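You operate a simulated robot arm through the tools that you are given. There is no shell and no other tool. Be economical: measure what you need, move in short steps, check, and stop when the job is done.

The job below is to be done with a simulated robot arm. You get a single attempt, and the scene is never put back.

Task
Fill the yellow pipe to 30 and the green pipe to 30 from the tank, and close their taps.
Fine: each pipe's tap opened fully; let no pipe run over; leave the third pipe and the cell tap alone.

Only the result counts: the job must be done as asked and must still hold three seconds after the hand-in. Knocking over, shifting, dropping, spilling or breaking anything else fails it.

Robot
A 7-joint arm with a two-finger parallel gripper on a trunk, on a base that drives. Base frame: it is fixed to the floor where the robot stands at the start and does not move with it; the origin is under the middle of the robot, x ahead of it, y to its left, z up; the surface under the hand at the start is at about z = 0.88. Readings come in m, degrees, newtons and seconds.
Its first joint turns from -149.0 to 149.0 degrees. Places, roughly: black button [0.8, 0.2, 1.2]; blue pipe [1, 0, 1.2]; cell tap [0.7, -0.3, 0.9]; green pipe [1, -0.1, 1.2]; green tap [0.8, -0.1, 0.9]; tall cell [0.7, -0.5, 1]; yellow pipe [0.9, -0.2, 1.2]; yellow tap [0.8, -0.2, 0.9]. Payload 3.5 kg.
The tool frame sits at the grasp point between the pads (the TCP): z along the fingers, y along the line on which they close. The tips reach 0.023 m beyond it. The gripper opens to 0.094 m. The fingers are 0.038 m wide and 0.01 m thick; the gripper's body (0.054 by 0.096 m) begins 0.039 m behind the TCP.
Orientation is that of the tool frame in the base frame, as a unit quaternion [w, x, y, z]. With the fingers straight down and closing along the base's y, the tool's x points along the base's -x, its y along +y and its z along -z.

Tools
- The arm moves only by the tool drive_tool. Its argument "deltas" is a list that holds one entry, the list of rows, each a list of 7 numbers: the shift along the base's x, y, z in units of 500 mm (1.0 is 500 mm), then the turn, a rotation vector about the base's x, y, z in units of 90 degrees (1.0 is 90 degrees), then the opening, from 0 (shut) to 1 (fully open). In form: [[[dx, dy, dz, wx, wy, wz, jaw], ...]]. A call has 1 to 8 rows; each row is the pose to reach, as a shift and turn from the pose commanded when the call began. A call with a number of a shift or a turn outside -1 to 1 is refused whole. Each row takes 0.2 s and may step no farther than 0.05 m and 8.6 degrees from the row before; otherwise, or with a gripper value out of range, the whole call is refused. Where a pose cannot be reached the arm comes as near as it can. A force on the tool above 90 N (or 10 N above the force at the start of the call, whichever is more), or a blocked arm, ends the call early, and 0.2 s more pass. The fingers move at their own pace (about 0.153 m/s each) and stop on an object; they squeeze with about 21 N. The grip force told is the motor's: it shows also when the fingers shut on nothing. Time passes only in rows, and 0.2 s behind the last, so rows that repeat a pose let the fingers close. The reply holds the time, the measured pose of the TCP, the force on the tool along the base axes, the opening and the grip force, in the units named above and with some noise, with the torque about the TCP (base axes, N m) and any sound that the robot's microphone picked up.
- Cameras (640 x 400 px; columns grow to the right, rows downward): "scene" is now at [-0.2403, 0.1644, 1.3097]; the picture's right is [-0.28, -0.96, 0.00], its down [-0.17, 0.05, -0.98] and it looks along [0.94, -0.27, -0.18] (base axes); focal length 264 px, centre (320, 200). "wrist" rides on the gripper at [0.086, 0.016, -0.074] in the tool frame; the picture's right is [-0.18, 0.98, 0.00], its down [-0.58, -0.11, -0.81] and it looks along [-0.79, -0.15, 0.59] (tool axes); focal length 243 px, centre (320, 200). There is no depth. A picture from a camera that has moved, and an enlarged one, comes with that camera's place and axes in the base frame and with its lens.
- get_image(camera): a new picture of that camera. It takes no simulated time.
- base_move(legs): drives the robot by 1 to 6 legs, each [ahead, left, turn to the left] in m, m and degrees, along the robot's own axes; the way and the turn of a leg run together, so that a leg with both is an arc; at most 1.5 m and 180 degrees a leg. The arm and the cameras ride along, it lands a little off, and it stops where it bumps. It gives what a move gives.
- aim_head(pan, tilt): turns the head with the scene camera to pan (to the left, within 143 degrees either way) and tilt (down, from -29 to 69), counted from straight ahead of the robot. It gives what a move gives.
- zoom(camera, box): a new picture of the part [left, top, right, bottom] of that camera's present view, enlarged. It takes no simulated time.
- sign_off(): hands the job in; it is judged then, once.

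Go step by step. Nothing tells you exact positions but the pictures and the camera data: compare them with the known pose of the tool, close in by small moves and look again before you grip or let go. The budget is 120 turns and 90 pictures, counting those below and the enlarged ones. Unless the task says otherwise, let go and move clear before handing in, and close with one line.

The tools are called as a command line: name --argument value ..., lists and objects as JSON in quotes. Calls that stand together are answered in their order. drive_tool: Moves the arm, as the interface text tells. Its arguments: {"type":"object","properties":{"deltas":{"type":"array","items":{"type":"array","items":{"type":"array","items":{"type":"number"}}}}},"required":["deltas"]} The other tools are called the same way: base_move (legs) drives the base; aim_head (pan, tilt) turns the head that bears the scene camera; get_image (camera) takes a picture; zoom (camera, box) takes an enlarged picture of a part of a camera's view; sign_off () hands the job in.

At the start:

```text
time: 0.0
ee_pos: [0.7632, 0.2133, 1.0004]
ee_rot: [0.0, -0.001, 1.0, 0.0]
force: [0.8, 0.2, -0.7]
moment: [-0.02, -0.03, 0.03]
width: 0.0938
gripper_force: 0.0
robot x, y, heading: [-0.0089, 0.0023, 0.1]
head pan, tilt: [-16.1, 10.5]
```

scene: 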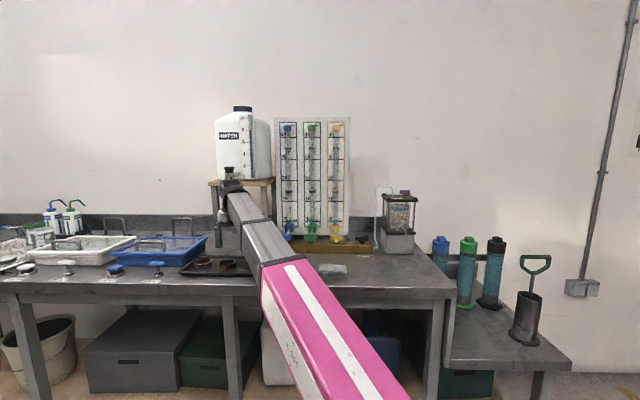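
wrist: 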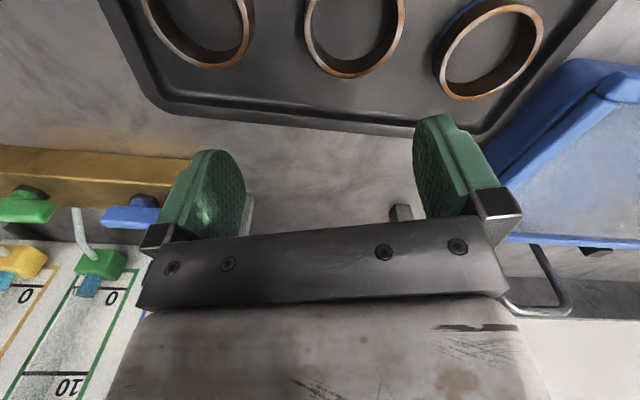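

I see a tank on a stand, a panel with three graduated pipes (blue, green, yellow) with taps at the bottom, and a cell to the right. I'll zoom in on the panel.

zoom --camera "scene" --box '[265, 110, 365, 260]'

zoom --camera "scene" --box '[200, 90, 440, 290]'

```text
2.67 times, centred on (315, 185) of scene
camera zoom: at [-0.2403, 0.1644, 1.3097], right [-0.28, -0.96, 0.0], down [-0.17, 0.05, -0.98], along [0.94, -0.27, -0.18], focal length 705 px, centre (333, 240)
```

zoom: 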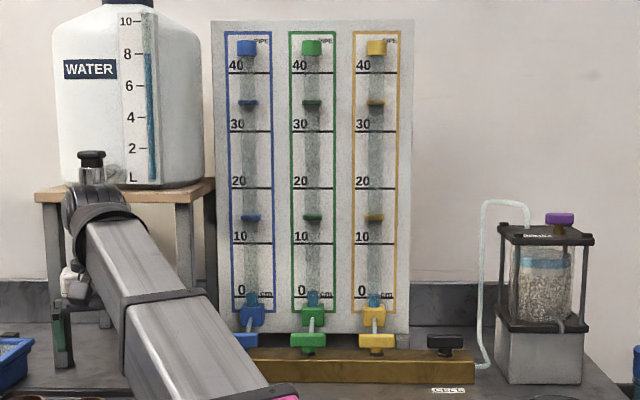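

```text
2.00 times, centred on (320, 190) of scene
camera zoom: at [-0.2403, 0.1644, 1.3097], right [-0.28, -0.96, 0.0], down [-0.17, 0.05, -0.98], along [0.94, -0.27, -0.18], focal length 529 px, centre (320, 220)
```

zoom: 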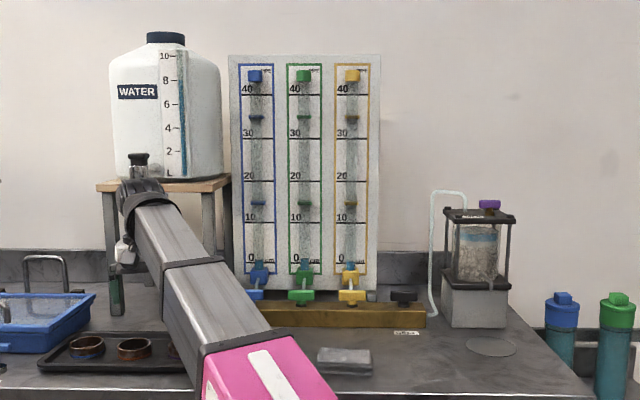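

The arm hides the tank's spigot. I'll pull the hand back and to the right, to look at the taps and the button.

drive_tool --deltas '[[[-0.08, 0, 0, 0, 0, 0, 1], [-0.16, 0, 0, 0, 0, 0, 1], [-0.24, 0, 0, 0, 0, 0, 1], [-0.32, 0, 0, 0, 0, 0, 1], [-0.36, -0.08, 0, 0, 0, 0, 1], [-0.4, -0.16, 0, 0, 0, 0, 1]]]'

get_image --camera "wrist"

zoom --camera "scene" --box '[200, 90, 440, 290]'

```text
time: 1.4
ee_pos: [0.5615, 0.1366, 0.9987]
ee_rot: [0.0, 0.0, 1.0, -0.001]
force: [-0.4, -0.4, -0.4]
moment: [0.04, 0.02, 0.01]
width: 0.0941
gripper_force: 0.0
robot x, y, heading: [-0.0022, -0.0006, -0.1]
head pan, tilt: [-16.1, 10.5]
```

```text
85 pictures are left
camera wrist: at [0.4755, 0.1534, 1.0727], right [0.18, 0.98, 0.0], down [0.58, -0.11, 0.81], along [0.79, -0.15, -0.59], focal length 243 px, centre (320, 200)
```

wrist: 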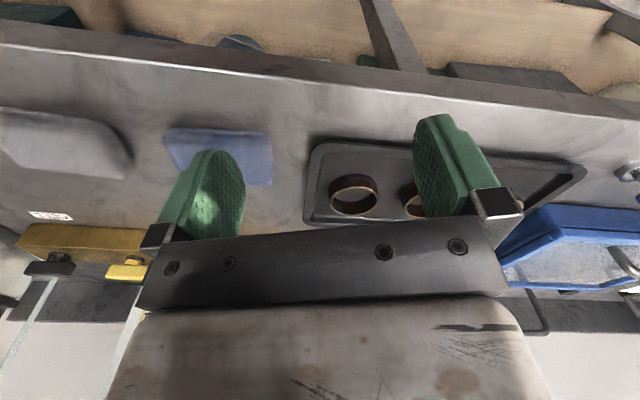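

```text
2.00 times, centred on (320, 190) of scene
camera zoom: at [-0.2404, 0.1643, 1.3097], right [-0.28, -0.96, 0.0], down [-0.17, 0.05, -0.98], along [0.94, -0.27, -0.18], focal length 529 px, centre (320, 220)
```

zoom: 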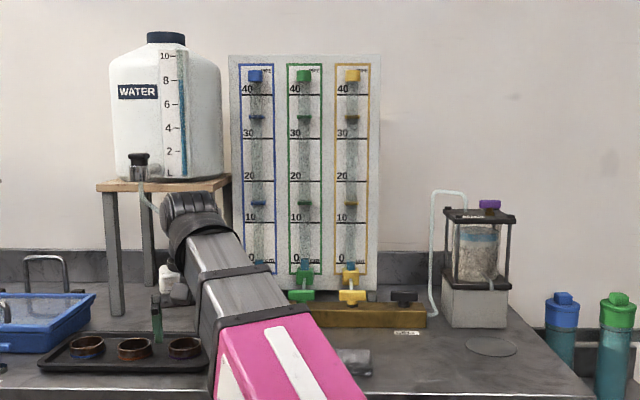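

The black button is on the tank's spigot, whose tube leads to the manifold. I'll move the arm left, clear of the view.

drive_tool --deltas '[[[-0.03, 0.08, 0.05, 0, 0, 0, 1], [-0.06, 0.16, 0.1, 0, 0, 0, 1], [-0.06, 0.25, 0.13, 0, 0, 0, 1], [-0.06, 0.34, 0.15, 0, 0, 0, 1], [-0.06, 0.43, 0.15, 0, 0, 0, 1], [-0.06, 0.52, 0.15, 0, 0, 0, 1], [-0.06, 0.6, 0.15, 0, 0, 0, 1]]]'

zoom --camera "scene" --box '[200, 90, 440, 290]'

zoom --camera "scene" --box '[290, 210, 386, 270]'

zoom --camera "scene" --box '[200, 150, 296, 210]'

```text
time: 1.8
ee_pos: [0.554, 0.1654, 1.0186]
ee_rot: [0.011, -0.005, 1.0, 0.0]
force: [5.1, 5.0, -7.3]
moment: [-0.6, -0.43, -0.62]
width: 0.0939
gripper_force: 0.0
robot x, y, heading: [0.0021, 0.0006, -0.1]
head pan, tilt: [-16.1, 10.5]
stopped in row 2: the force on the tool passed its limit at 127 N (the readings are from after the stop); the commanded pose is now the measured one
```

```text
2.00 times, centred on (320, 190) of scene
camera zoom: at [-0.2404, 0.1644, 1.3097], right [-0.28, -0.96, 0.0], down [-0.17, 0.05, -0.98], along [0.94, -0.27, -0.18], focal length 529 px, centre (320, 220)
```

zoom: 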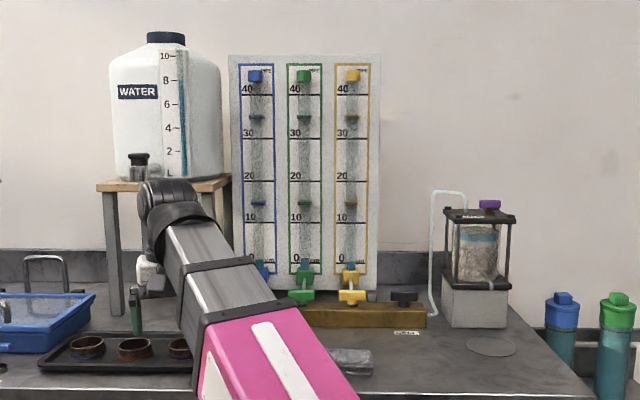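

```text
6.67 times, centred on (338, 240) of scene
camera zoom: at [-0.2404, 0.1644, 1.3097], right [-0.28, -0.96, 0.0], down [-0.17, 0.05, -0.98], along [0.94, -0.27, -0.18], focal length 1762 px, centre (200, -67)
```

zoom: 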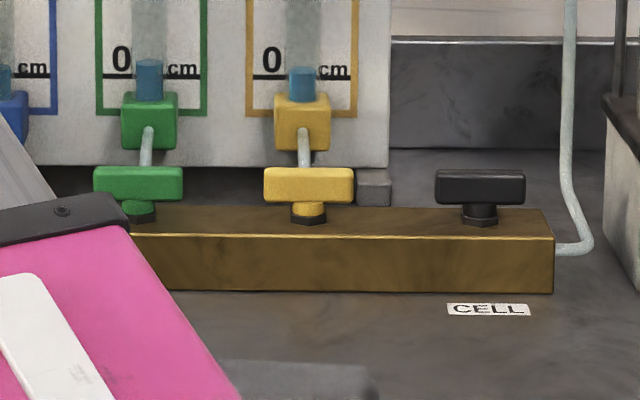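

```text
6.67 times, centred on (248, 180) of scene
camera zoom: at [-0.2404, 0.1644, 1.3097], right [-0.28, -0.96, 0.0], down [-0.17, 0.05, -0.98], along [0.94, -0.27, -0.18], focal length 1762 px, centre (800, 333)
```

zoom: 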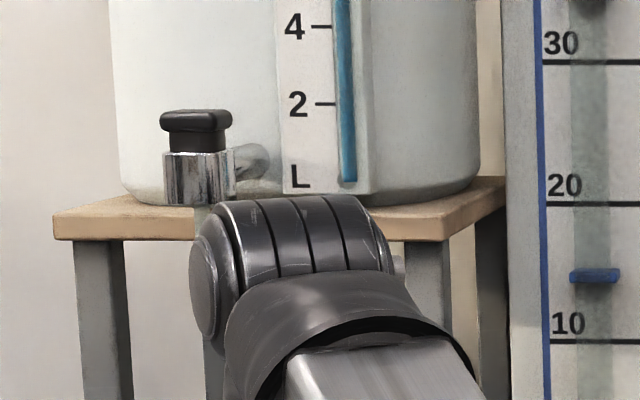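

The arm stopped on an unexpected force. I'll look before moving again.

get_image --camera "wrist"

aim_head --pan 0 --tilt 35

get_image --camera "scene"

```text
80 pictures are left
camera wrist: at [0.466, 0.182, 1.0905], right [0.17, 0.98, 0.0], down [0.56, -0.1, 0.82], along [0.81, -0.14, -0.57], focal length 243 px, centre (320, 200)
```

wrist: 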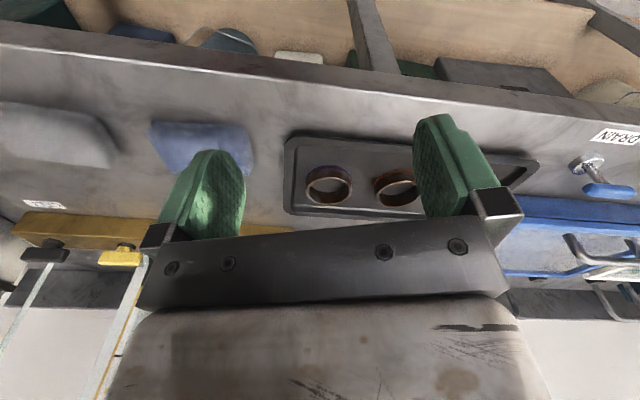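

```text
time: 2.7
ee_pos: [0.5545, 0.1661, 1.0187]
ee_rot: [0.011, -0.007, 1.0, -0.001]
force: [5.5, 6.0, -14.6]
moment: [-0.66, -0.92, -0.71]
width: 0.0939
gripper_force: 0.0
robot x, y, heading: [0.0004, 0.0014, 0.3]
head pan, tilt: [0.0, 35.0]
```

```text
79 pictures are left
camera scene: at [-0.2417, 0.1902, 1.2704], right [0.0, -1.0, 0.0], down [-0.57, 0.0, -0.82], along [0.82, 0.0, -0.57], focal length 264 px, centre (320, 200)
```

scene: 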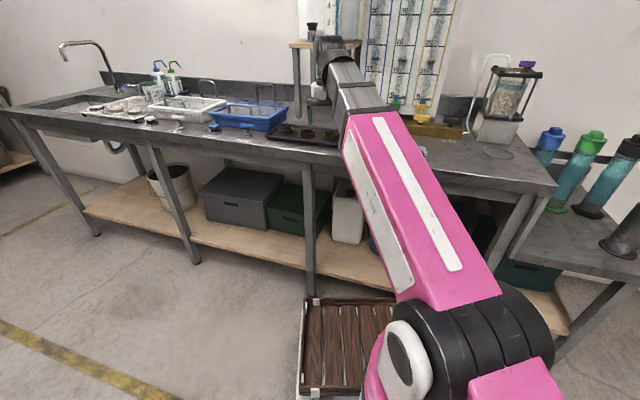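

Nothing external is near. The hand was probably pressing on its own folded forearm, so I'll move forward a little and see whether the force relaxes.

drive_tool --deltas '[[[0.03, -0.02, 0, 0, 0, 0, 1], [0.07, -0.03, 0, 0, 0, 0, 1], [0.1, -0.04, 0, 0, 0, 0, 1]]]'

```text
time: 3.5
ee_pos: [0.6039, 0.1444, 1.0169]
ee_rot: [0.01, -0.005, 1.0, -0.002]
force: [0.4, 0.9, 0.6]
moment: [-0.03, 0.04, 0.0]
width: 0.0941
gripper_force: 0.0
robot x, y, heading: [-0.0015, -0.0005, 0.0]
head pan, tilt: [0.0, 35.0]
```

The force has gone. Now I'll move the hand over in front of the yellow tap for a close look, and aim the head at the panel.

drive_tool --deltas '[[[0.02, -0.08, 0.02, 0, 0, 0, 1], [0.02, -0.17, 0.04, 0, 0, 0, 1], [0.02, -0.26, 0.06, 0, 0, 0, 1], [0.02, -0.35, 0.06, 0, 0, 0, 1], [0.02, -0.44, 0.06, 0, 0, 0, 1], [0.02, -0.53, 0.06, 0, 0, 0, 1], [0.02, -0.6, 0.06, 0, 0, 0, 1]]]'

aim_head --pan -16 --tilt 12

get_image --camera "wrist"

get_image --camera "scene"

```text
time: 4.2
ee_pos: [0.6175, 0.0545, 1.0396]
ee_rot: [0.021, 0.003, 1.0, 0.0]
force: [0.2, -1.0, -0.2]
moment: [0.01, -0.03, 0.02]
width: 0.094
gripper_force: 0.1
robot x, y, heading: [-0.0017, 0.002, 0.2]
head pan, tilt: [0.0, 35.0]
stopped in row 3: the force on the tool passed its limit at 107 N (the readings are from after the stop); the commanded pose is now the measured one
```

```text
time: 5.0
ee_pos: [0.6176, 0.0528, 1.0408]
ee_rot: [0.021, 0.003, 1.0, -0.001]
force: [0.9, -0.5, -1.4]
moment: [0.0, -0.17, 0.07]
width: 0.0937
gripper_force: 0.0
robot x, y, heading: [0.0004, 0.0014, -0.1]
head pan, tilt: [-16.0, 12.0]
```

```text
78 pictures are left
camera wrist: at [0.5283, 0.0712, 1.1103], right [0.19, 0.98, 0.01], down [0.55, -0.11, 0.83], along [0.82, -0.15, -0.56], focal length 243 px, centre (320, 200)
```

wrist: 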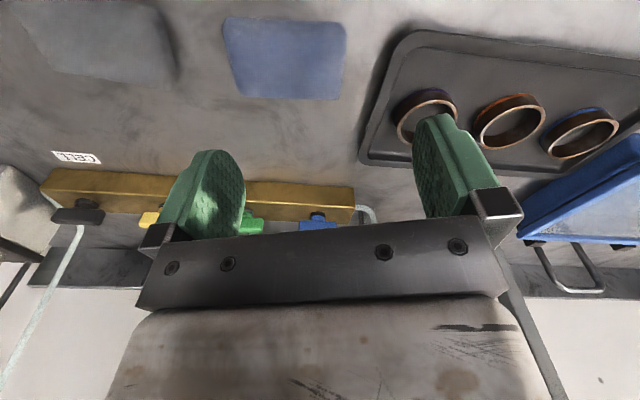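

```text
77 pictures are left
camera scene: at [-0.2402, 0.1646, 1.3072], right [-0.27, -0.96, 0.0], down [-0.2, 0.06, -0.98], along [0.94, -0.27, -0.21], focal length 264 px, centre (320, 200)
```

scene: 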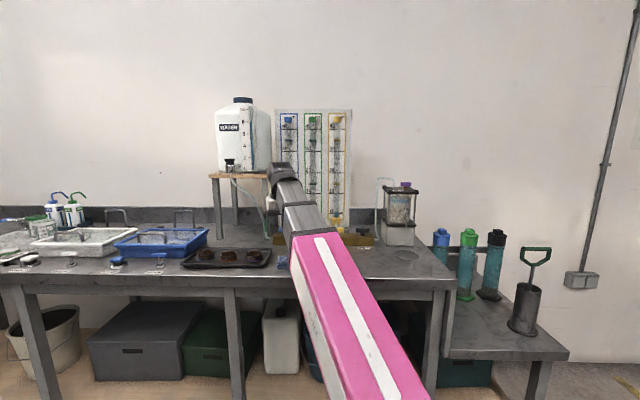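

Again a spike with nothing touched, which suggests the folded arm is being driven too fast. I'll continue more slowly while extending forward.

drive_tool --deltas '[[[0.0, -0.04, 0, 0, 0, 0, 1], [0.0, -0.08, 0, 0, 0, 0, 1], [0.0, -0.12, 0, 0, 0, 0, 1], [0.0, -0.16, 0, 0, 0, 0, 1], [0.0, -0.2, 0, 0, 0, 0, 1], [0.0, -0.24, 0, 0, 0, 0, 1], [0.0, -0.28, 0, 0, 0, 0, 1], [0.0, -0.32, 0, 0, 0, 0, 1]]]'

get_image --camera "wrist"

```text
time: 6.8
ee_pos: [0.6176, -0.1088, 1.0368]
ee_rot: [0.024, 0.007, 1.0, -0.001]
force: [34.9, 32.0, -57.8]
moment: [-4.66, -2.44, -4.18]
width: 0.0941
gripper_force: 0.0
robot x, y, heading: [-0.0027, 0.0014, -0.1]
head pan, tilt: [-16.0, 12.0]
```

```text
76 pictures are left
camera wrist: at [0.5281, -0.0898, 1.1068], right [0.2, 0.98, 0.01], down [0.54, -0.11, 0.83], along [0.82, -0.16, -0.55], focal length 243 px, centre (320, 200)
```

wrist: 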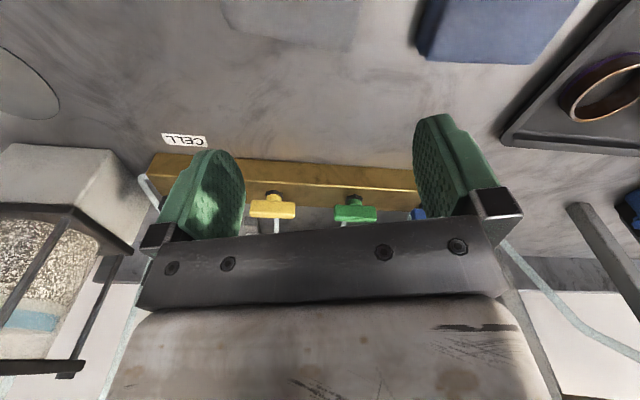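

The hand really does press on its own forearm when drawn this close. I'll move forward to relieve it.

drive_tool --deltas '[[[0.03, 0, 0, 0, 0, 0, 1], [0.06, 0, 0, 0, 0, 0, 1], [0.09, 0, 0.0, 0, 0, 0, 1], [0.12, 0, 0.0, 0, 0, 0, 1]]]'

```text
time: 7.8
ee_pos: [0.6775, -0.1067, 1.0392]
ee_rot: [0.02, 0.002, 1.0, -0.001]
force: [-0.3, 0.2, -0.3]
moment: [0.05, 0.01, 0.02]
width: 0.0942
gripper_force: 0.0
robot x, y, heading: [0.0001, 0.003, -0.0]
head pan, tilt: [-16.0, 12.0]
```

drive_tool --deltas '[[[0.0, -0.04, 0, 0, 0, 0, 1], [0.0, -0.08, 0, 0, 0, 0, 1], [0.0, -0.12, 0, 0, 0, 0, 1], [0.0, -0.15, 0, 0, 0, 0, 1]]]'

get_image --camera "wrist"

zoom --camera "scene" --box '[200, 90, 440, 290]'

```text
time: 8.8
ee_pos: [0.6772, -0.1828, 1.0388]
ee_rot: [0.019, 0.003, 1.0, -0.001]
force: [0.2, -0.1, -0.4]
moment: [-0.02, 0.01, 0.04]
width: 0.0941
gripper_force: 0.1
robot x, y, heading: [0.0014, 0.0006, -0.0]
head pan, tilt: [-16.0, 12.0]
```

```text
75 pictures are left
camera wrist: at [0.5878, -0.1651, 1.1093], right [0.19, 0.98, 0.01], down [0.55, -0.11, 0.83], along [0.81, -0.15, -0.56], focal length 243 px, centre (320, 200)
```

wrist: 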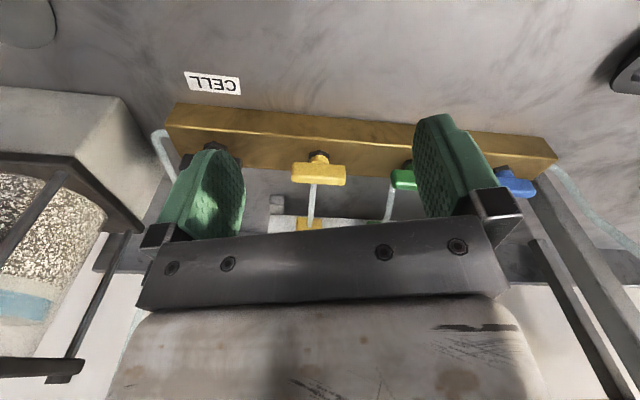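

```text
2.00 times, centred on (320, 190) of scene
camera zoom: at [-0.2402, 0.1644, 1.3072], right [-0.28, -0.96, 0.0], down [-0.2, 0.06, -0.98], along [0.94, -0.27, -0.21], focal length 529 px, centre (320, 220)
```

zoom: 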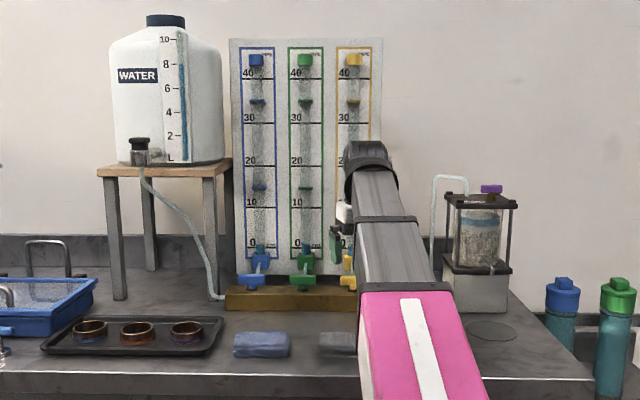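

The yellow handle lies along the manifold, near (0.778, -0.200, 0.945). I need to see how the white tube runs behind it.

zoom --camera "wrist" --box '[250, 120, 410, 220]'

zoom --camera "scene" --box '[280, 200, 344, 240]'

```text
4.00 times, centred on (330, 170) of wrist
camera zoom: at [0.5878, -0.1651, 1.1093], right [0.19, 0.98, 0.01], down [0.55, -0.11, 0.83], along [0.81, -0.15, -0.56], focal length 970 px, centre (280, 320)
```

zoom: 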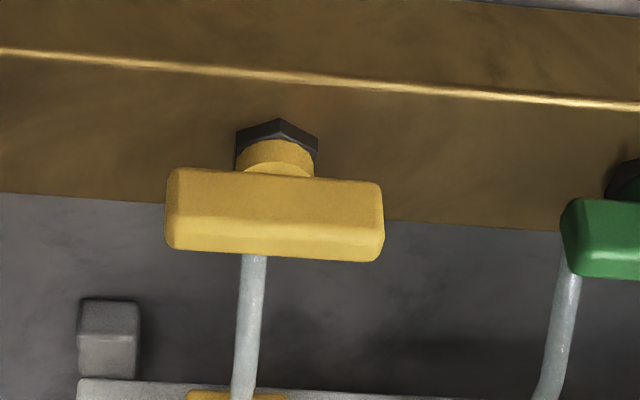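

```text
10.00 times, centred on (312, 220) of scene
camera zoom: at [-0.2402, 0.1644, 1.3072], right [-0.28, -0.96, 0.0], down [-0.2, 0.06, -0.98], along [0.94, -0.27, -0.21], focal length 2643 px, centre (400, 0)
```

zoom: 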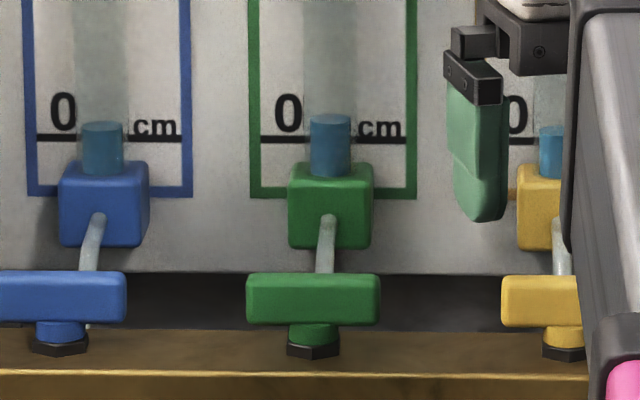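

The tube leaves the manifold's rear, so a narrow-opening grip across the handle should fit in front of it. I'll level the tool first, then yaw it +72° to close across the handle.

drive_tool --deltas '[[[0.02, 0, 0.02, 0, 0.024, 0, 0.7], [0.05, -0.02, 0.04, 0, 0.024, 0, 0.4]]]'

drive_tool --deltas '[[[0, 0, 0, 0, 0, 0.085, 0.4], [0, 0, 0, 0, 0, 0.17, 0.4], [0, 0, 0, 0, 0, 0.255, 0.4], [0, 0, 0, 0, 0, 0.34, 0.4], [0, 0, 0, 0, 0, 0.425, 0.4]]]'

drive_tool --deltas '[[[0, 0, 0, 0, 0, 0.085, 0.4], [0, 0, 0, 0, 0, 0.17, 0.4], [0, 0, 0, 0, 0, 0.255, 0.4], [0, 0, 0, 0, 0, 0.34, 0.4], [0, 0, 0, 0, 0, 0.375, 0.4]]]'

get_image --camera "wrist"

zoom --camera "scene" --box '[260, 140, 420, 240]'

```text
time: 9.4
ee_pos: [0.6974, -0.1882, 1.054]
ee_rot: [0.012, 0.005, 1.0, -0.004]
force: [10.4, -2.2, -19.2]
moment: [-0.31, -0.94, -0.04]
width: 0.0376
gripper_force: 0.1
robot x, y, heading: [-0.0, -0.0004, 0.0]
head pan, tilt: [-16.0, 12.0]
stopped in row 2: the force on the tool passed its limit at 98 N (the readings are from after the stop); the commanded pose is now the measured one
```

```text
time: 10.6
ee_pos: [0.6966, -0.1888, 1.0544]
ee_rot: [0.011, -0.324, 0.946, 0.0]
force: [-0.3, -0.3, -0.6]
moment: [0.0, 0.01, 0.04]
width: 0.0378
gripper_force: 0.1
robot x, y, heading: [0.001, -0.0024, -0.0]
head pan, tilt: [-16.0, 12.0]
```

```text
time: 11.8
ee_pos: [0.697, -0.1884, 1.0523]
ee_rot: [0.011, -0.585, 0.811, 0.003]
force: [-0.9, 0.5, -0.5]
moment: [-0.01, 0.0, 0.02]
width: 0.0377
gripper_force: 0.1
robot x, y, heading: [0.0013, 0.0005, -0.1]
head pan, tilt: [-16.0, 12.0]
```

```text
71 pictures are left
camera wrist: at [0.6526, -0.2659, 1.1253], right [-0.87, 0.49, 0.0], down [0.28, 0.5, 0.82], along [0.4, 0.72, -0.57], focal length 243 px, centre (320, 200)
```

wrist: 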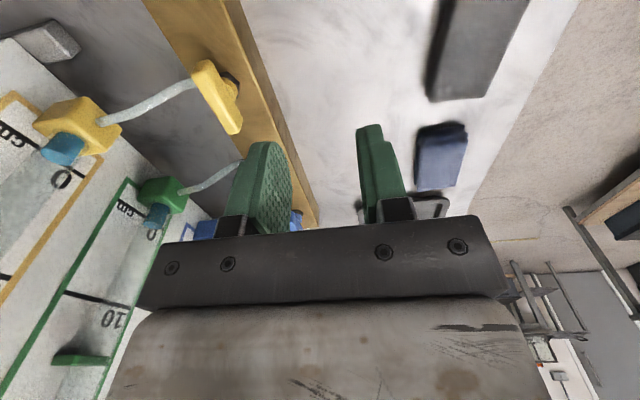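

```text
4.00 times, centred on (340, 190) of scene
camera zoom: at [-0.2402, 0.1645, 1.3072], right [-0.28, -0.96, 0.0], down [-0.2, 0.06, -0.98], along [0.94, -0.27, -0.21], focal length 1057 px, centre (240, 240)
```

zoom: 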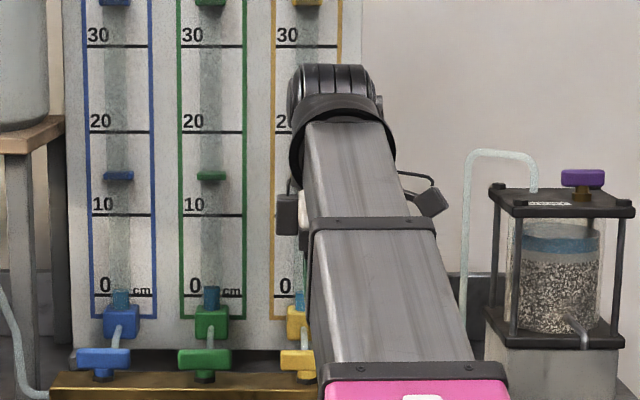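

Clear view now: the handle is near (0.778, -0.203) at about 71° yaw, and the tool is aligned. I'll move above it and check again.

drive_tool --deltas '[[[0.04, -0.007, 0, 0, 0, 0, 0.45], [0.08, -0.014, 0, 0, 0, 0, 0.45], [0.12, -0.021, 0, 0, 0, 0, 0.45], [0.16, -0.028, 0, 0, 0, 0, 0.45], [0.16, -0.028, -0.04, 0, 0, 0, 0.45], [0.16, -0.028, -0.08, 0, 0, 0, 0.45]]]'

get_image --camera "wrist"

get_image --camera "scene"

```text
time: 13.2
ee_pos: [0.7776, -0.2043, 1.0135]
ee_rot: [0.011, -0.583, 0.812, 0.003]
force: [-0.9, -0.7, 0.2]
moment: [0.05, 0.01, 0.01]
width: 0.0423
gripper_force: 0.2
robot x, y, heading: [-0.0006, -0.0041, -0.1]
head pan, tilt: [-16.0, 12.0]
```

```text
69 pictures are left
camera wrist: at [0.7343, -0.2813, 1.0844], right [-0.87, 0.49, 0.0], down [0.28, 0.5, 0.82], along [0.4, 0.71, -0.57], focal length 243 px, centre (320, 200)
```

wrist: 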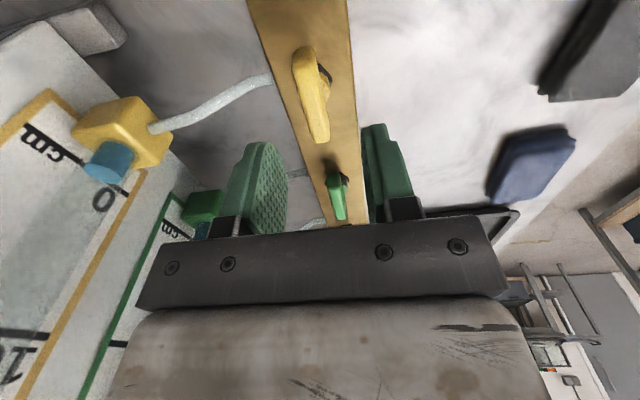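

```text
68 pictures are left
camera scene: at [-0.2401, 0.1645, 1.3072], right [-0.28, -0.96, 0.0], down [-0.2, 0.06, -0.98], along [0.94, -0.27, -0.21], focal length 264 px, centre (320, 200)
```

scene: 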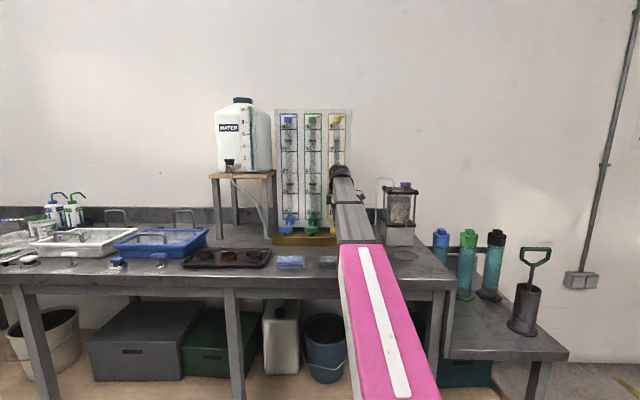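

The handle is slightly ahead of the tool, about (0.780, -0.206). I'll nudge and lower so the fingers straddle it.

drive_tool --deltas '[[[0.006, -0.004, -0.03, 0, 0, 0, 0.45], [0.006, -0.004, -0.06, 0, 0, 0, 0.45], [0.006, -0.004, -0.085, 0, 0, 0, 0.45], [0.006, -0.004, -0.105, 0, 0, 0, 0.45]]]'

get_image --camera "wrist"

```text
time: 14.2
ee_pos: [0.7795, -0.2044, 0.9606]
ee_rot: [0.011, -0.584, 0.812, 0.003]
force: [0.1, 0.6, -1.0]
moment: [-0.01, -0.01, -0.03]
width: 0.0424
gripper_force: 0.0
robot x, y, heading: [0.0001, 0.0001, 0.2]
head pan, tilt: [-16.0, 12.0]
```

```text
67 pictures are left
camera wrist: at [0.7355, -0.2824, 1.0329], right [-0.87, 0.49, 0.0], down [0.28, 0.5, 0.82], along [0.4, 0.71, -0.57], focal length 243 px, centre (320, 200)
```

wrist: 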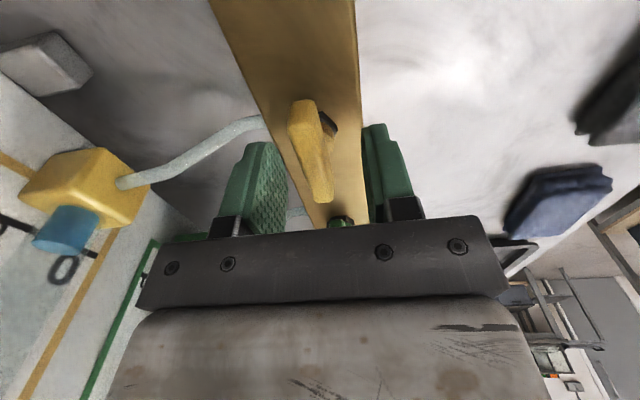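

The handle sits between the fingers, about 4 mm off centre. I'll centre, lower a little and close.

drive_tool --deltas '[[[0.005, -0.01, -0.006, 0, 0, 0, 0.45], [0.005, -0.01, -0.006, 0, 0, 0, 0.2], [0.005, -0.01, -0.006, 0, 0, 0, 0.0], [0.005, -0.01, -0.006, 0, 0, 0, 0.0]]]'

get_image --camera "wrist"

```text
time: 15.2
ee_pos: [0.7809, -0.2091, 0.9597]
ee_rot: [0.01, -0.584, 0.811, 0.003]
force: [-15.6, 3.5, -5.0]
moment: [0.36, 0.65, 0.89]
width: 0.0125
gripper_force: 45.1
robot x, y, heading: [0.0016, 0.0012, 0.2]
head pan, tilt: [-16.0, 12.0]
```

```text
66 pictures are left
camera wrist: at [0.7379, -0.2865, 1.0305], right [-0.87, 0.49, 0.0], down [0.28, 0.5, 0.82], along [0.4, 0.72, -0.57], focal length 243 px, centre (320, 200)
```

wrist: 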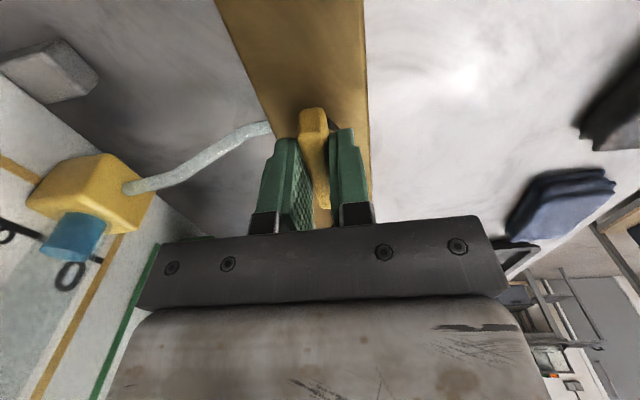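

Gripped. Now I'll try a small clockwise (seen from above) turn and read the torque.

drive_tool --deltas '[[[-0.002, 0, 0, 0, 0, -0.05, 0], [-0.002, 0, 0, 0, 0, -0.1, 0], [-0.002, 0, 0, 0, 0, -0.1, 0]]]'

zoom --camera "wrist" --box '[240, 60, 400, 220]'

```text
time: 16.0
ee_pos: [0.7802, -0.2096, 0.9585]
ee_rot: [0.011, -0.519, 0.855, 0.003]
force: [-9.5, -1.4, -0.9]
moment: [0.13, 0.78, 2.14]
width: 0.0178
gripper_force: 45.7
robot x, y, heading: [-0.0017, -0.004, 0.3]
head pan, tilt: [-16.0, 12.0]
```

```text
2.50 times, centred on (320, 140) of wrist
camera zoom: at [0.7256, -0.2795, 1.0305], right [-0.79, 0.62, 0.0], down [0.35, 0.45, 0.82], along [0.51, 0.64, -0.57], focal length 606 px, centre (320, 350)
```

zoom: 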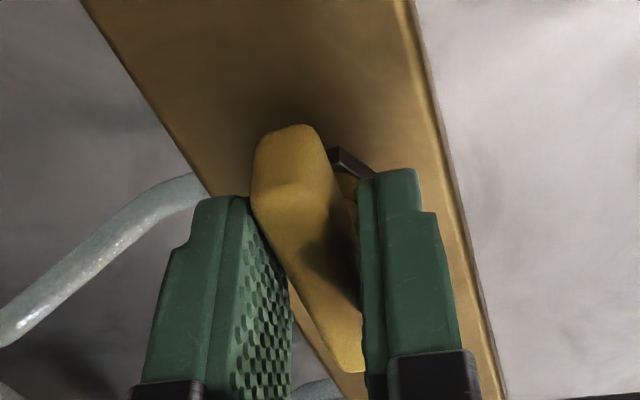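

The handle resists and stays put clockwise, so it probably opens counter-clockwise. I'll turn back and test that way.

drive_tool --deltas '[[[0, 0, 0, 0, 0, 0.05, 0], [0, 0, 0, 0, 0, 0.1, 0], [0, 0, 0, 0, 0, 0.16, 0], [0, 0, 0, 0, 0, 0.22, 0], [0, 0, 0, 0, 0, 0.22, 0]]]'

zoom --camera "wrist" --box '[240, 60, 400, 220]'

```text
time: 17.2
ee_pos: [0.7822, -0.2097, 0.9592]
ee_rot: [0.01, -0.658, 0.753, 0.004]
force: [16.0, 6.2, 10.4]
moment: [1.16, 0.33, -0.03]
width: 0.0128
gripper_force: 45.6
robot x, y, heading: [0.0019, -0.0003, -0.1]
head pan, tilt: [-16.0, 12.0]
```

```text
2.50 times, centred on (320, 140) of wrist
camera zoom: at [0.7539, -0.2937, 1.0303], right [-0.95, 0.31, -0.01], down [0.18, 0.55, 0.82], along [0.26, 0.78, -0.57], focal length 606 px, centre (320, 350)
```

zoom: 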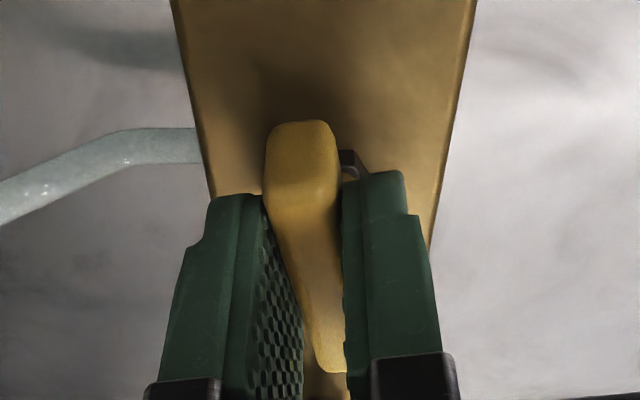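

Counter-clockwise it turns freely. I'll continue ccw about 32° with this grip, then regrip from the other side for the rest, so that the camera never swings into the panel.

drive_tool --deltas '[[[-0.002, 0, 0, 0, 0, 0.09, 0], [-0.002, 0, 0, 0, 0, 0.18, 0], [-0.002, 0, 0, 0, 0, 0.27, 0], [-0.002, 0, 0, 0, 0, 0.36, 0], [-0.002, 0, 0, 0, 0, 0.36, 0]]]'

get_image --camera "wrist"

```text
time: 18.4
ee_pos: [0.7842, -0.2088, 0.9584]
ee_rot: [-0.012, 0.843, -0.538, 0.0]
force: [65.8, 8.1, 23.4]
moment: [0.57, 0.0, -0.32]
width: 0.0133
gripper_force: 44.7
robot x, y, heading: [-0.0013, 0.0005, 0.1]
head pan, tilt: [-16.0, 12.0]
```

```text
63 pictures are left
camera wrist: at [0.8058, -0.295, 1.0305], right [-0.97, -0.24, -0.02], down [-0.15, 0.56, 0.82], along [-0.19, 0.79, -0.58], focal length 243 px, centre (320, 200)
```

wrist: 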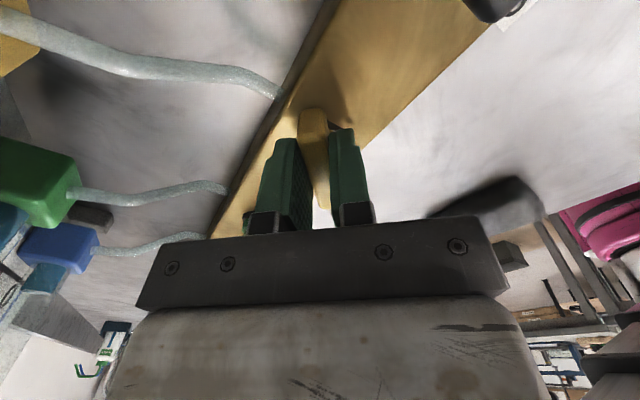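

The handle followed to about 33° of turn past its start position. Now I'll release, lift, and look.

drive_tool --deltas '[[[0.006, 0, 0, 0, 0, 0, 0.15], [0.006, 0, 0, 0, 0, 0, 0.4], [0.006, 0, 0.03, 0, 0, 0, 0.4], [0.006, 0, 0.07, 0, 0, 0, 0.4], [0.006, 0, 0.12, 0, 0, 0, 0.4]]]'

get_image --camera "wrist"

```text
time: 19.6
ee_pos: [0.7831, -0.2095, 1.0179]
ee_rot: [-0.007, 0.841, -0.54, -0.007]
force: [-1.1, 0.0, 0.5]
moment: [0.03, -0.02, -0.01]
width: 0.0375
gripper_force: 0.0
robot x, y, heading: [0.0002, -0.0001, 0.1]
head pan, tilt: [-16.0, 12.0]
```

```text
62 pictures are left
camera wrist: at [0.8043, -0.2953, 1.0891], right [-0.97, -0.24, 0.0], down [-0.14, 0.56, 0.82], along [-0.2, 0.8, -0.57], focal length 243 px, centre (320, 200)
```

wrist: 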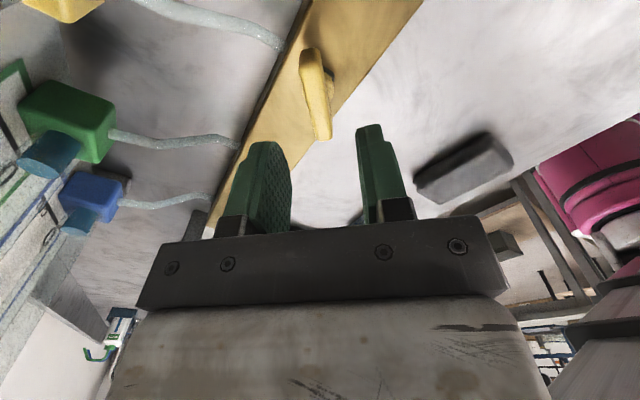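

The handle and tool are aligned at about 115°. Next I'll turn the tool by -180° on the robot's side so I can grip from the other side.

drive_tool --deltas '[[[0, 0, 0.01, 0, 0, -0.0833, 0.45], [0, 0, 0.02, 0, 0, -0.1667, 0.45], [0, 0, 0.02, 0, 0, -0.25, 0.45], [0, 0, 0.02, 0, 0, -0.3333, 0.45], [0, 0, 0.02, 0, 0, -0.4167, 0.45], [0, 0, 0.02, 0, 0, -0.5, 0.45], [0, 0, 0.02, 0, 0, -0.5833, 0.45], [0, 0, 0.02, 0, 0, -0.6667, 0.45]]]'

drive_tool --deltas '[[[0, 0, 0, 0, 0, -0.0833, 0.45], [0, 0, 0, 0, 0, -0.1667, 0.45], [0, 0, 0, 0, 0, -0.25, 0.45], [0, 0, 0, 0, 0, -0.3333, 0.45], [0, 0, 0, 0, 0, -0.4167, 0.45], [0, 0, 0, 0, 0, -0.5, 0.45], [0, 0, 0, 0, 0, -0.5833, 0.45], [0, 0, 0, 0, 0, -0.6667, 0.45]]]'

drive_tool --deltas '[[[0, 0, 0, 0, 0, -0.0833, 0.45], [0, 0, 0, 0, 0, -0.1667, 0.45], [0, 0, 0, 0, 0, -0.25, 0.45], [0, 0, 0, 0, 0, -0.3333, 0.45], [0, 0, 0, 0, 0, -0.4167, 0.45], [0, 0, 0, 0, 0, -0.5, 0.45], [0, 0, 0, 0, 0, -0.5833, 0.45], [0, 0, 0, 0, 0, -0.6667, 0.45]]]'

get_image --camera "wrist"

```text
time: 21.4
ee_pos: [0.7824, -0.2081, 1.0279]
ee_rot: [0.011, -0.457, 0.889, 0.002]
force: [-0.5, -0.8, 0.1]
moment: [0.01, -0.04, -0.02]
width: 0.0421
gripper_force: 0.0
robot x, y, heading: [0.0023, -0.0002, -0.2]
head pan, tilt: [-16.0, 12.0]
```

```text
time: 23.2
ee_pos: [0.7829, -0.211, 1.0272]
ee_rot: [0.01, 0.048, 0.999, -0.004]
force: [-0.4, 0.6, -0.2]
moment: [0.0, -0.03, 0.0]
width: 0.0422
gripper_force: 0.0
robot x, y, heading: [-0.0018, 0.0009, 0.1]
head pan, tilt: [-16.0, 12.0]
```

```text
time: 25.0
ee_pos: [0.7834, -0.2088, 1.028]
ee_rot: [0.007, 0.541, 0.841, -0.008]
force: [0.5, 0.9, 0.0]
moment: [0.02, 0.03, -0.01]
width: 0.0423
gripper_force: 0.1
robot x, y, heading: [0.0014, -0.0005, -0.0]
head pan, tilt: [-16.0, 12.0]
```

```text
61 pictures are left
camera wrist: at [0.7621, -0.1216, 1.0993], right [0.97, 0.24, 0.0], down [0.14, -0.56, 0.82], along [0.2, -0.8, -0.57], focal length 243 px, centre (320, 200)
```

wrist: 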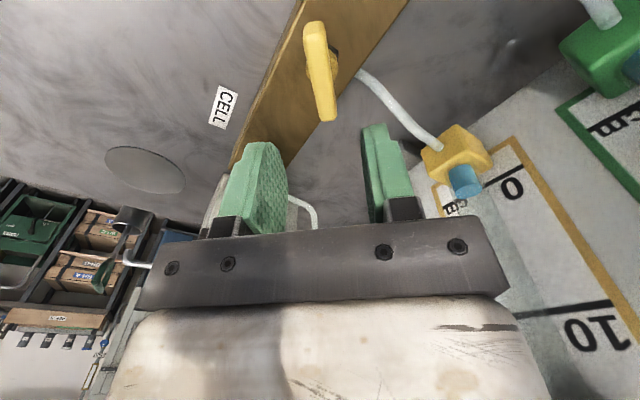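

Aligned with the handle from the other side. Lowering and gripping.

drive_tool --deltas '[[[-0.002, 0.004, -0.04, 0, 0, 0, 0.45], [-0.002, 0.004, -0.08, 0, 0, 0, 0.45], [-0.002, 0.004, -0.11, 0, 0, 0, 0.45], [-0.002, 0.004, -0.142, 0, 0, 0, 0.45], [-0.002, 0.004, -0.142, 0, 0, 0, 0.1], [-0.002, 0.004, -0.142, 0, 0, 0, 0], [-0.002, 0.004, -0.142, 0, 0, 0, 0]]]'

get_image --camera "wrist"

```text
time: 26.6
ee_pos: [0.7836, -0.2056, 0.9578]
ee_rot: [0.008, 0.54, 0.842, -0.007]
force: [29.9, 14.4, -2.5]
moment: [0.62, -0.62, -0.05]
width: 0.0131
gripper_force: 45.0
robot x, y, heading: [0.0005, -0.0014, 0.0]
head pan, tilt: [-16.0, 12.0]
```

```text
60 pictures are left
camera wrist: at [0.7621, -0.118, 1.0286], right [0.97, 0.24, 0.0], down [0.14, -0.56, 0.82], along [0.2, -0.79, -0.57], focal length 243 px, centre (320, 200)
```

wrist: 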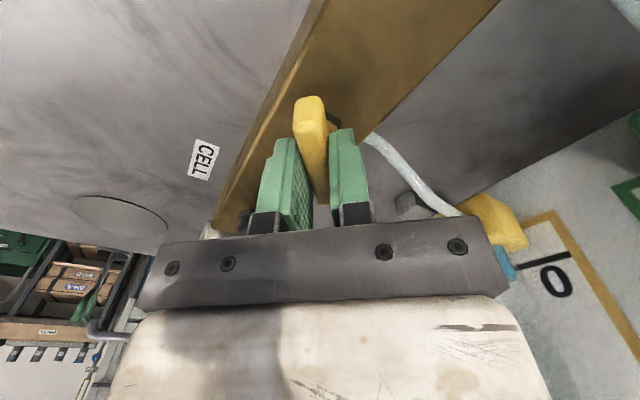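

Gripped. Turning ccw about 50° toward the fully open stop.

drive_tool --deltas '[[[0.004, 0.002, 0, 0, 0, 0.083, 0], [0.004, 0.002, 0, 0, 0, 0.166, 0], [0.004, 0.002, 0, 0, 0, 0.25, 0], [0.004, 0.002, 0, 0, 0, 0.333, 0], [0.004, 0.002, 0, 0, 0, 0.416, 0], [0.004, 0.002, 0, 0, 0, 0.5, 0], [0.004, 0.002, 0, 0, 0, 0.56, 0], [0.004, 0.002, 0, 0, 0, 0.56, 0]]]'

get_image --camera "wrist"

```text
time: 28.4
ee_pos: [0.7837, -0.2048, 0.9561]
ee_rot: [0.01, 0.13, 0.991, -0.005]
force: [18.4, 18.6, -13.5]
moment: [0.39, -0.84, -1.87]
width: 0.0135
gripper_force: 44.8
robot x, y, heading: [-0.0007, 0.0016, -0.1]
head pan, tilt: [-16.0, 12.0]
```

```text
59 pictures are left
camera wrist: at [0.704, -0.1649, 1.0286], right [0.43, 0.9, 0.0], down [0.52, -0.25, 0.82], along [0.74, -0.35, -0.57], focal length 243 px, centre (320, 200)
```

wrist: 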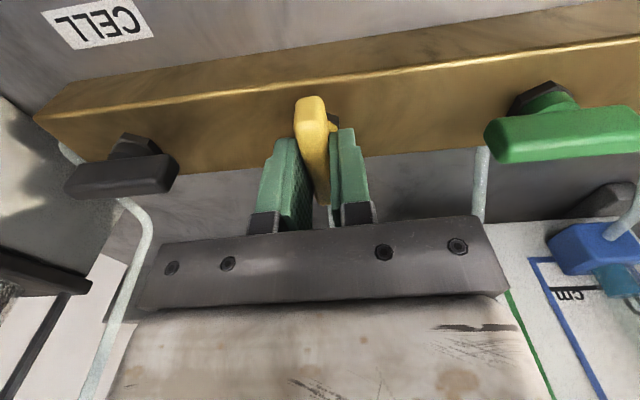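

It is resisting now at about -15° yaw. I'll push a little more to confirm the stop.

drive_tool --deltas '[[[0, 0, 0, 0, 0, 0.05, 0], [0, 0, 0, 0, 0, 0.09, 0], [0, 0, 0, 0, 0, 0.09, 0]]]'

get_image --camera "wrist"

```text
time: 29.2
ee_pos: [0.7831, -0.2054, 0.9567]
ee_rot: [0.01, 0.06, 0.998, -0.003]
force: [14.4, 27.2, -5.8]
moment: [0.31, 0.05, -2.15]
width: 0.0187
gripper_force: 45.2
robot x, y, heading: [0.0015, -0.0006, 0.0]
head pan, tilt: [-16.0, 12.0]
```

```text
58 pictures are left
camera wrist: at [0.6993, -0.1767, 1.0288], right [0.3, 0.95, 0.0], down [0.55, -0.17, 0.82], along [0.78, -0.25, -0.57], focal length 243 px, centre (320, 200)
```

wrist: 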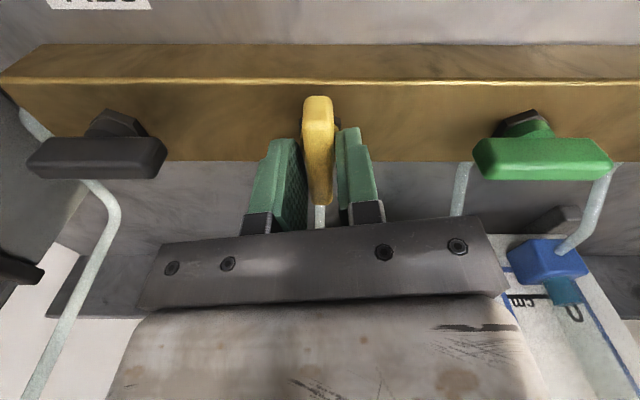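

The handle stopped while the pads slipped, so the yellow tap is fully open. I'll release it squarely and rise clear.

drive_tool --deltas '[[[0, 0, 0, 0, 0, -0.08, 0], [0, 0, 0, 0, 0, -0.08, 0.2], [0, 0, 0, 0, 0, -0.08, 0.4], [0, 0, 0.05, 0, 0, -0.08, 0.4], [0, 0, 0.1, 0, 0, -0.08, 0.4], [-0.03, 0, 0.15, 0, 0, -0.08, 0.4], [-0.06, 0.02, 0.2, 0, 0, 0, 0.2], [-0.08, 0.05, 0.25, 0, 0, 0.08, 0]]]'

zoom --camera "scene" --box '[200, 90, 440, 290]'

get_image --camera "wrist"

```text
time: 31.2
ee_pos: [0.7449, -0.1824, 1.0819]
ee_rot: [0.019, 0.003, 1.0, -0.004]
force: [8.8, -3.8, -17.1]
moment: [-0.2, -0.9, 0.03]
width: 0.0
gripper_force: 21.3
robot x, y, heading: [-0.001, 0.0021, 0.2]
head pan, tilt: [-16.0, 12.0]
stopped in row 8: the force on the tool passed its limit at 92 N (the readings are from after the stop); the commanded pose is now the measured one
```

```text
2.00 times, centred on (320, 190) of scene
camera zoom: at [-0.2401, 0.1646, 1.3072], right [-0.28, -0.96, 0.0], down [-0.2, 0.06, -0.98], along [0.94, -0.27, -0.21], focal length 529 px, centre (320, 220)
```

zoom: 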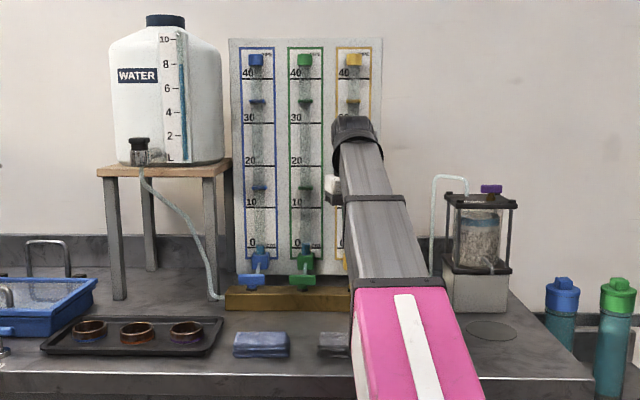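

```text
56 pictures are left
camera wrist: at [0.6556, -0.1639, 1.1528], right [0.19, 0.98, 0.0], down [0.55, -0.1, 0.83], along [0.81, -0.16, -0.56], focal length 243 px, centre (320, 200)
```

wrist: 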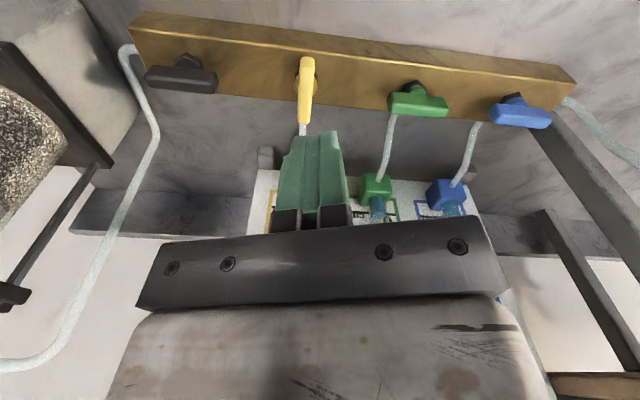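

The yellow handle is clearly fully turned (inline). The folded wrist keeps touching itself, so I'll drive the base back 0.1 m to work with a longer arm.

base_move --legs '[[-0.11, 0, 0]]'

drive_tool --deltas '[[[0.05, 0, 0, 0, 0, 0, 0], [0.1, 0, 0, 0, 0, 0, 0], [0.15, 0.02, 0.0, 0, 0, 0, 0], [0.15, 0.07, 0.04, 0, 0, 0, 0], [0.15, 0.12, 0.08, 0, 0, 0, 0], [0.15, 0.17, 0.12, 0, 0, 0, 0]]]'

```text
time: 32.4
ee_pos: [0.6351, -0.1831, 1.0818]
ee_rot: [0.019, 0.004, 1.0, -0.004]
force: [13.2, -2.1, -32.7]
moment: [-0.71, -2.0, -0.14]
width: 0.0001
gripper_force: 21.3
robot x, y, heading: [-0.1107, 0.001, -0.1]
head pan, tilt: [-16.0, 12.0]
```

```text
time: 33.7
ee_pos: [0.7107, -0.1126, 1.1315]
ee_rot: [0.028, -0.001, 1.0, -0.008]
force: [10.9, -0.4, -16.3]
moment: [-0.5, -0.74, -0.33]
width: 0.0
gripper_force: 20.8
robot x, y, heading: [-0.1098, -0.0011, -0.2]
head pan, tilt: [-16.0, 12.0]
stopped in row 6: the force on the tool passed its limit at 111 N (the readings are from after the stop); the commanded pose is now the measured one
```

Raising with a vertical tool makes the wrist touch itself. I'll tilt the fingers forward about 30° while moving up and left toward the button.

drive_tool --deltas '[[[0.02, 0.01, 0, 0, -0.08, 0, 0], [0.02, 0.04, 0.0, 0, -0.16, 0, 0], [0.02, 0.08, 0.03, 0, -0.24, 0, 0], [0.02, 0.13, 0.06, 0, -0.3, 0, 0], [0.02, 0.18, 0.1, 0, -0.3, 0, 0], [0.02, 0.23, 0.14, 0, -0.3, 0, 0], [0.02, 0.28, 0.18, 0, -0.3, 0, 0], [0.02, 0.33, 0.22, 0, -0.3, 0, 0]]]'

get_image --camera "wrist"

get_image --camera "scene"

```text
time: 35.5
ee_pos: [0.7213, 0.0543, 1.2399]
ee_rot: [0.259, 0.0, 0.966, -0.008]
force: [0.1, -0.3, -0.4]
moment: [0.0, -0.02, 0.03]
width: 0.0003
gripper_force: 20.8
robot x, y, heading: [-0.1118, -0.0016, -0.1]
head pan, tilt: [-16.0, 12.0]
```

```text
55 pictures are left
camera wrist: at [0.6097, 0.0719, 1.2612], right [0.16, 0.98, 0.08], down [0.1, -0.09, 0.99], along [0.98, -0.15, -0.11], focal length 243 px, centre (320, 200)
```

wrist: 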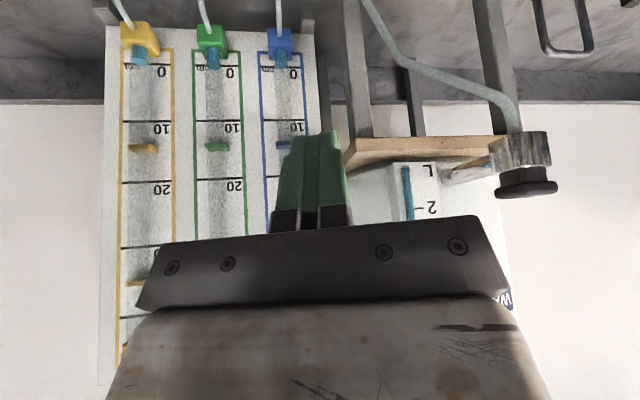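

```text
54 pictures are left
camera scene: at [-0.3498, 0.1654, 1.3072], right [-0.28, -0.96, 0.0], down [-0.2, 0.06, -0.98], along [0.94, -0.27, -0.21], focal length 264 px, centre (320, 200)
```

scene: 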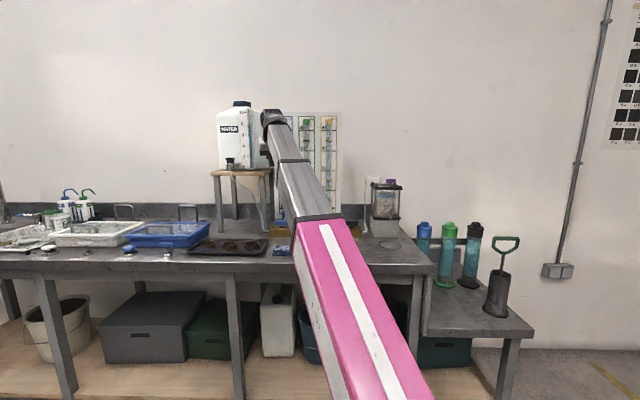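

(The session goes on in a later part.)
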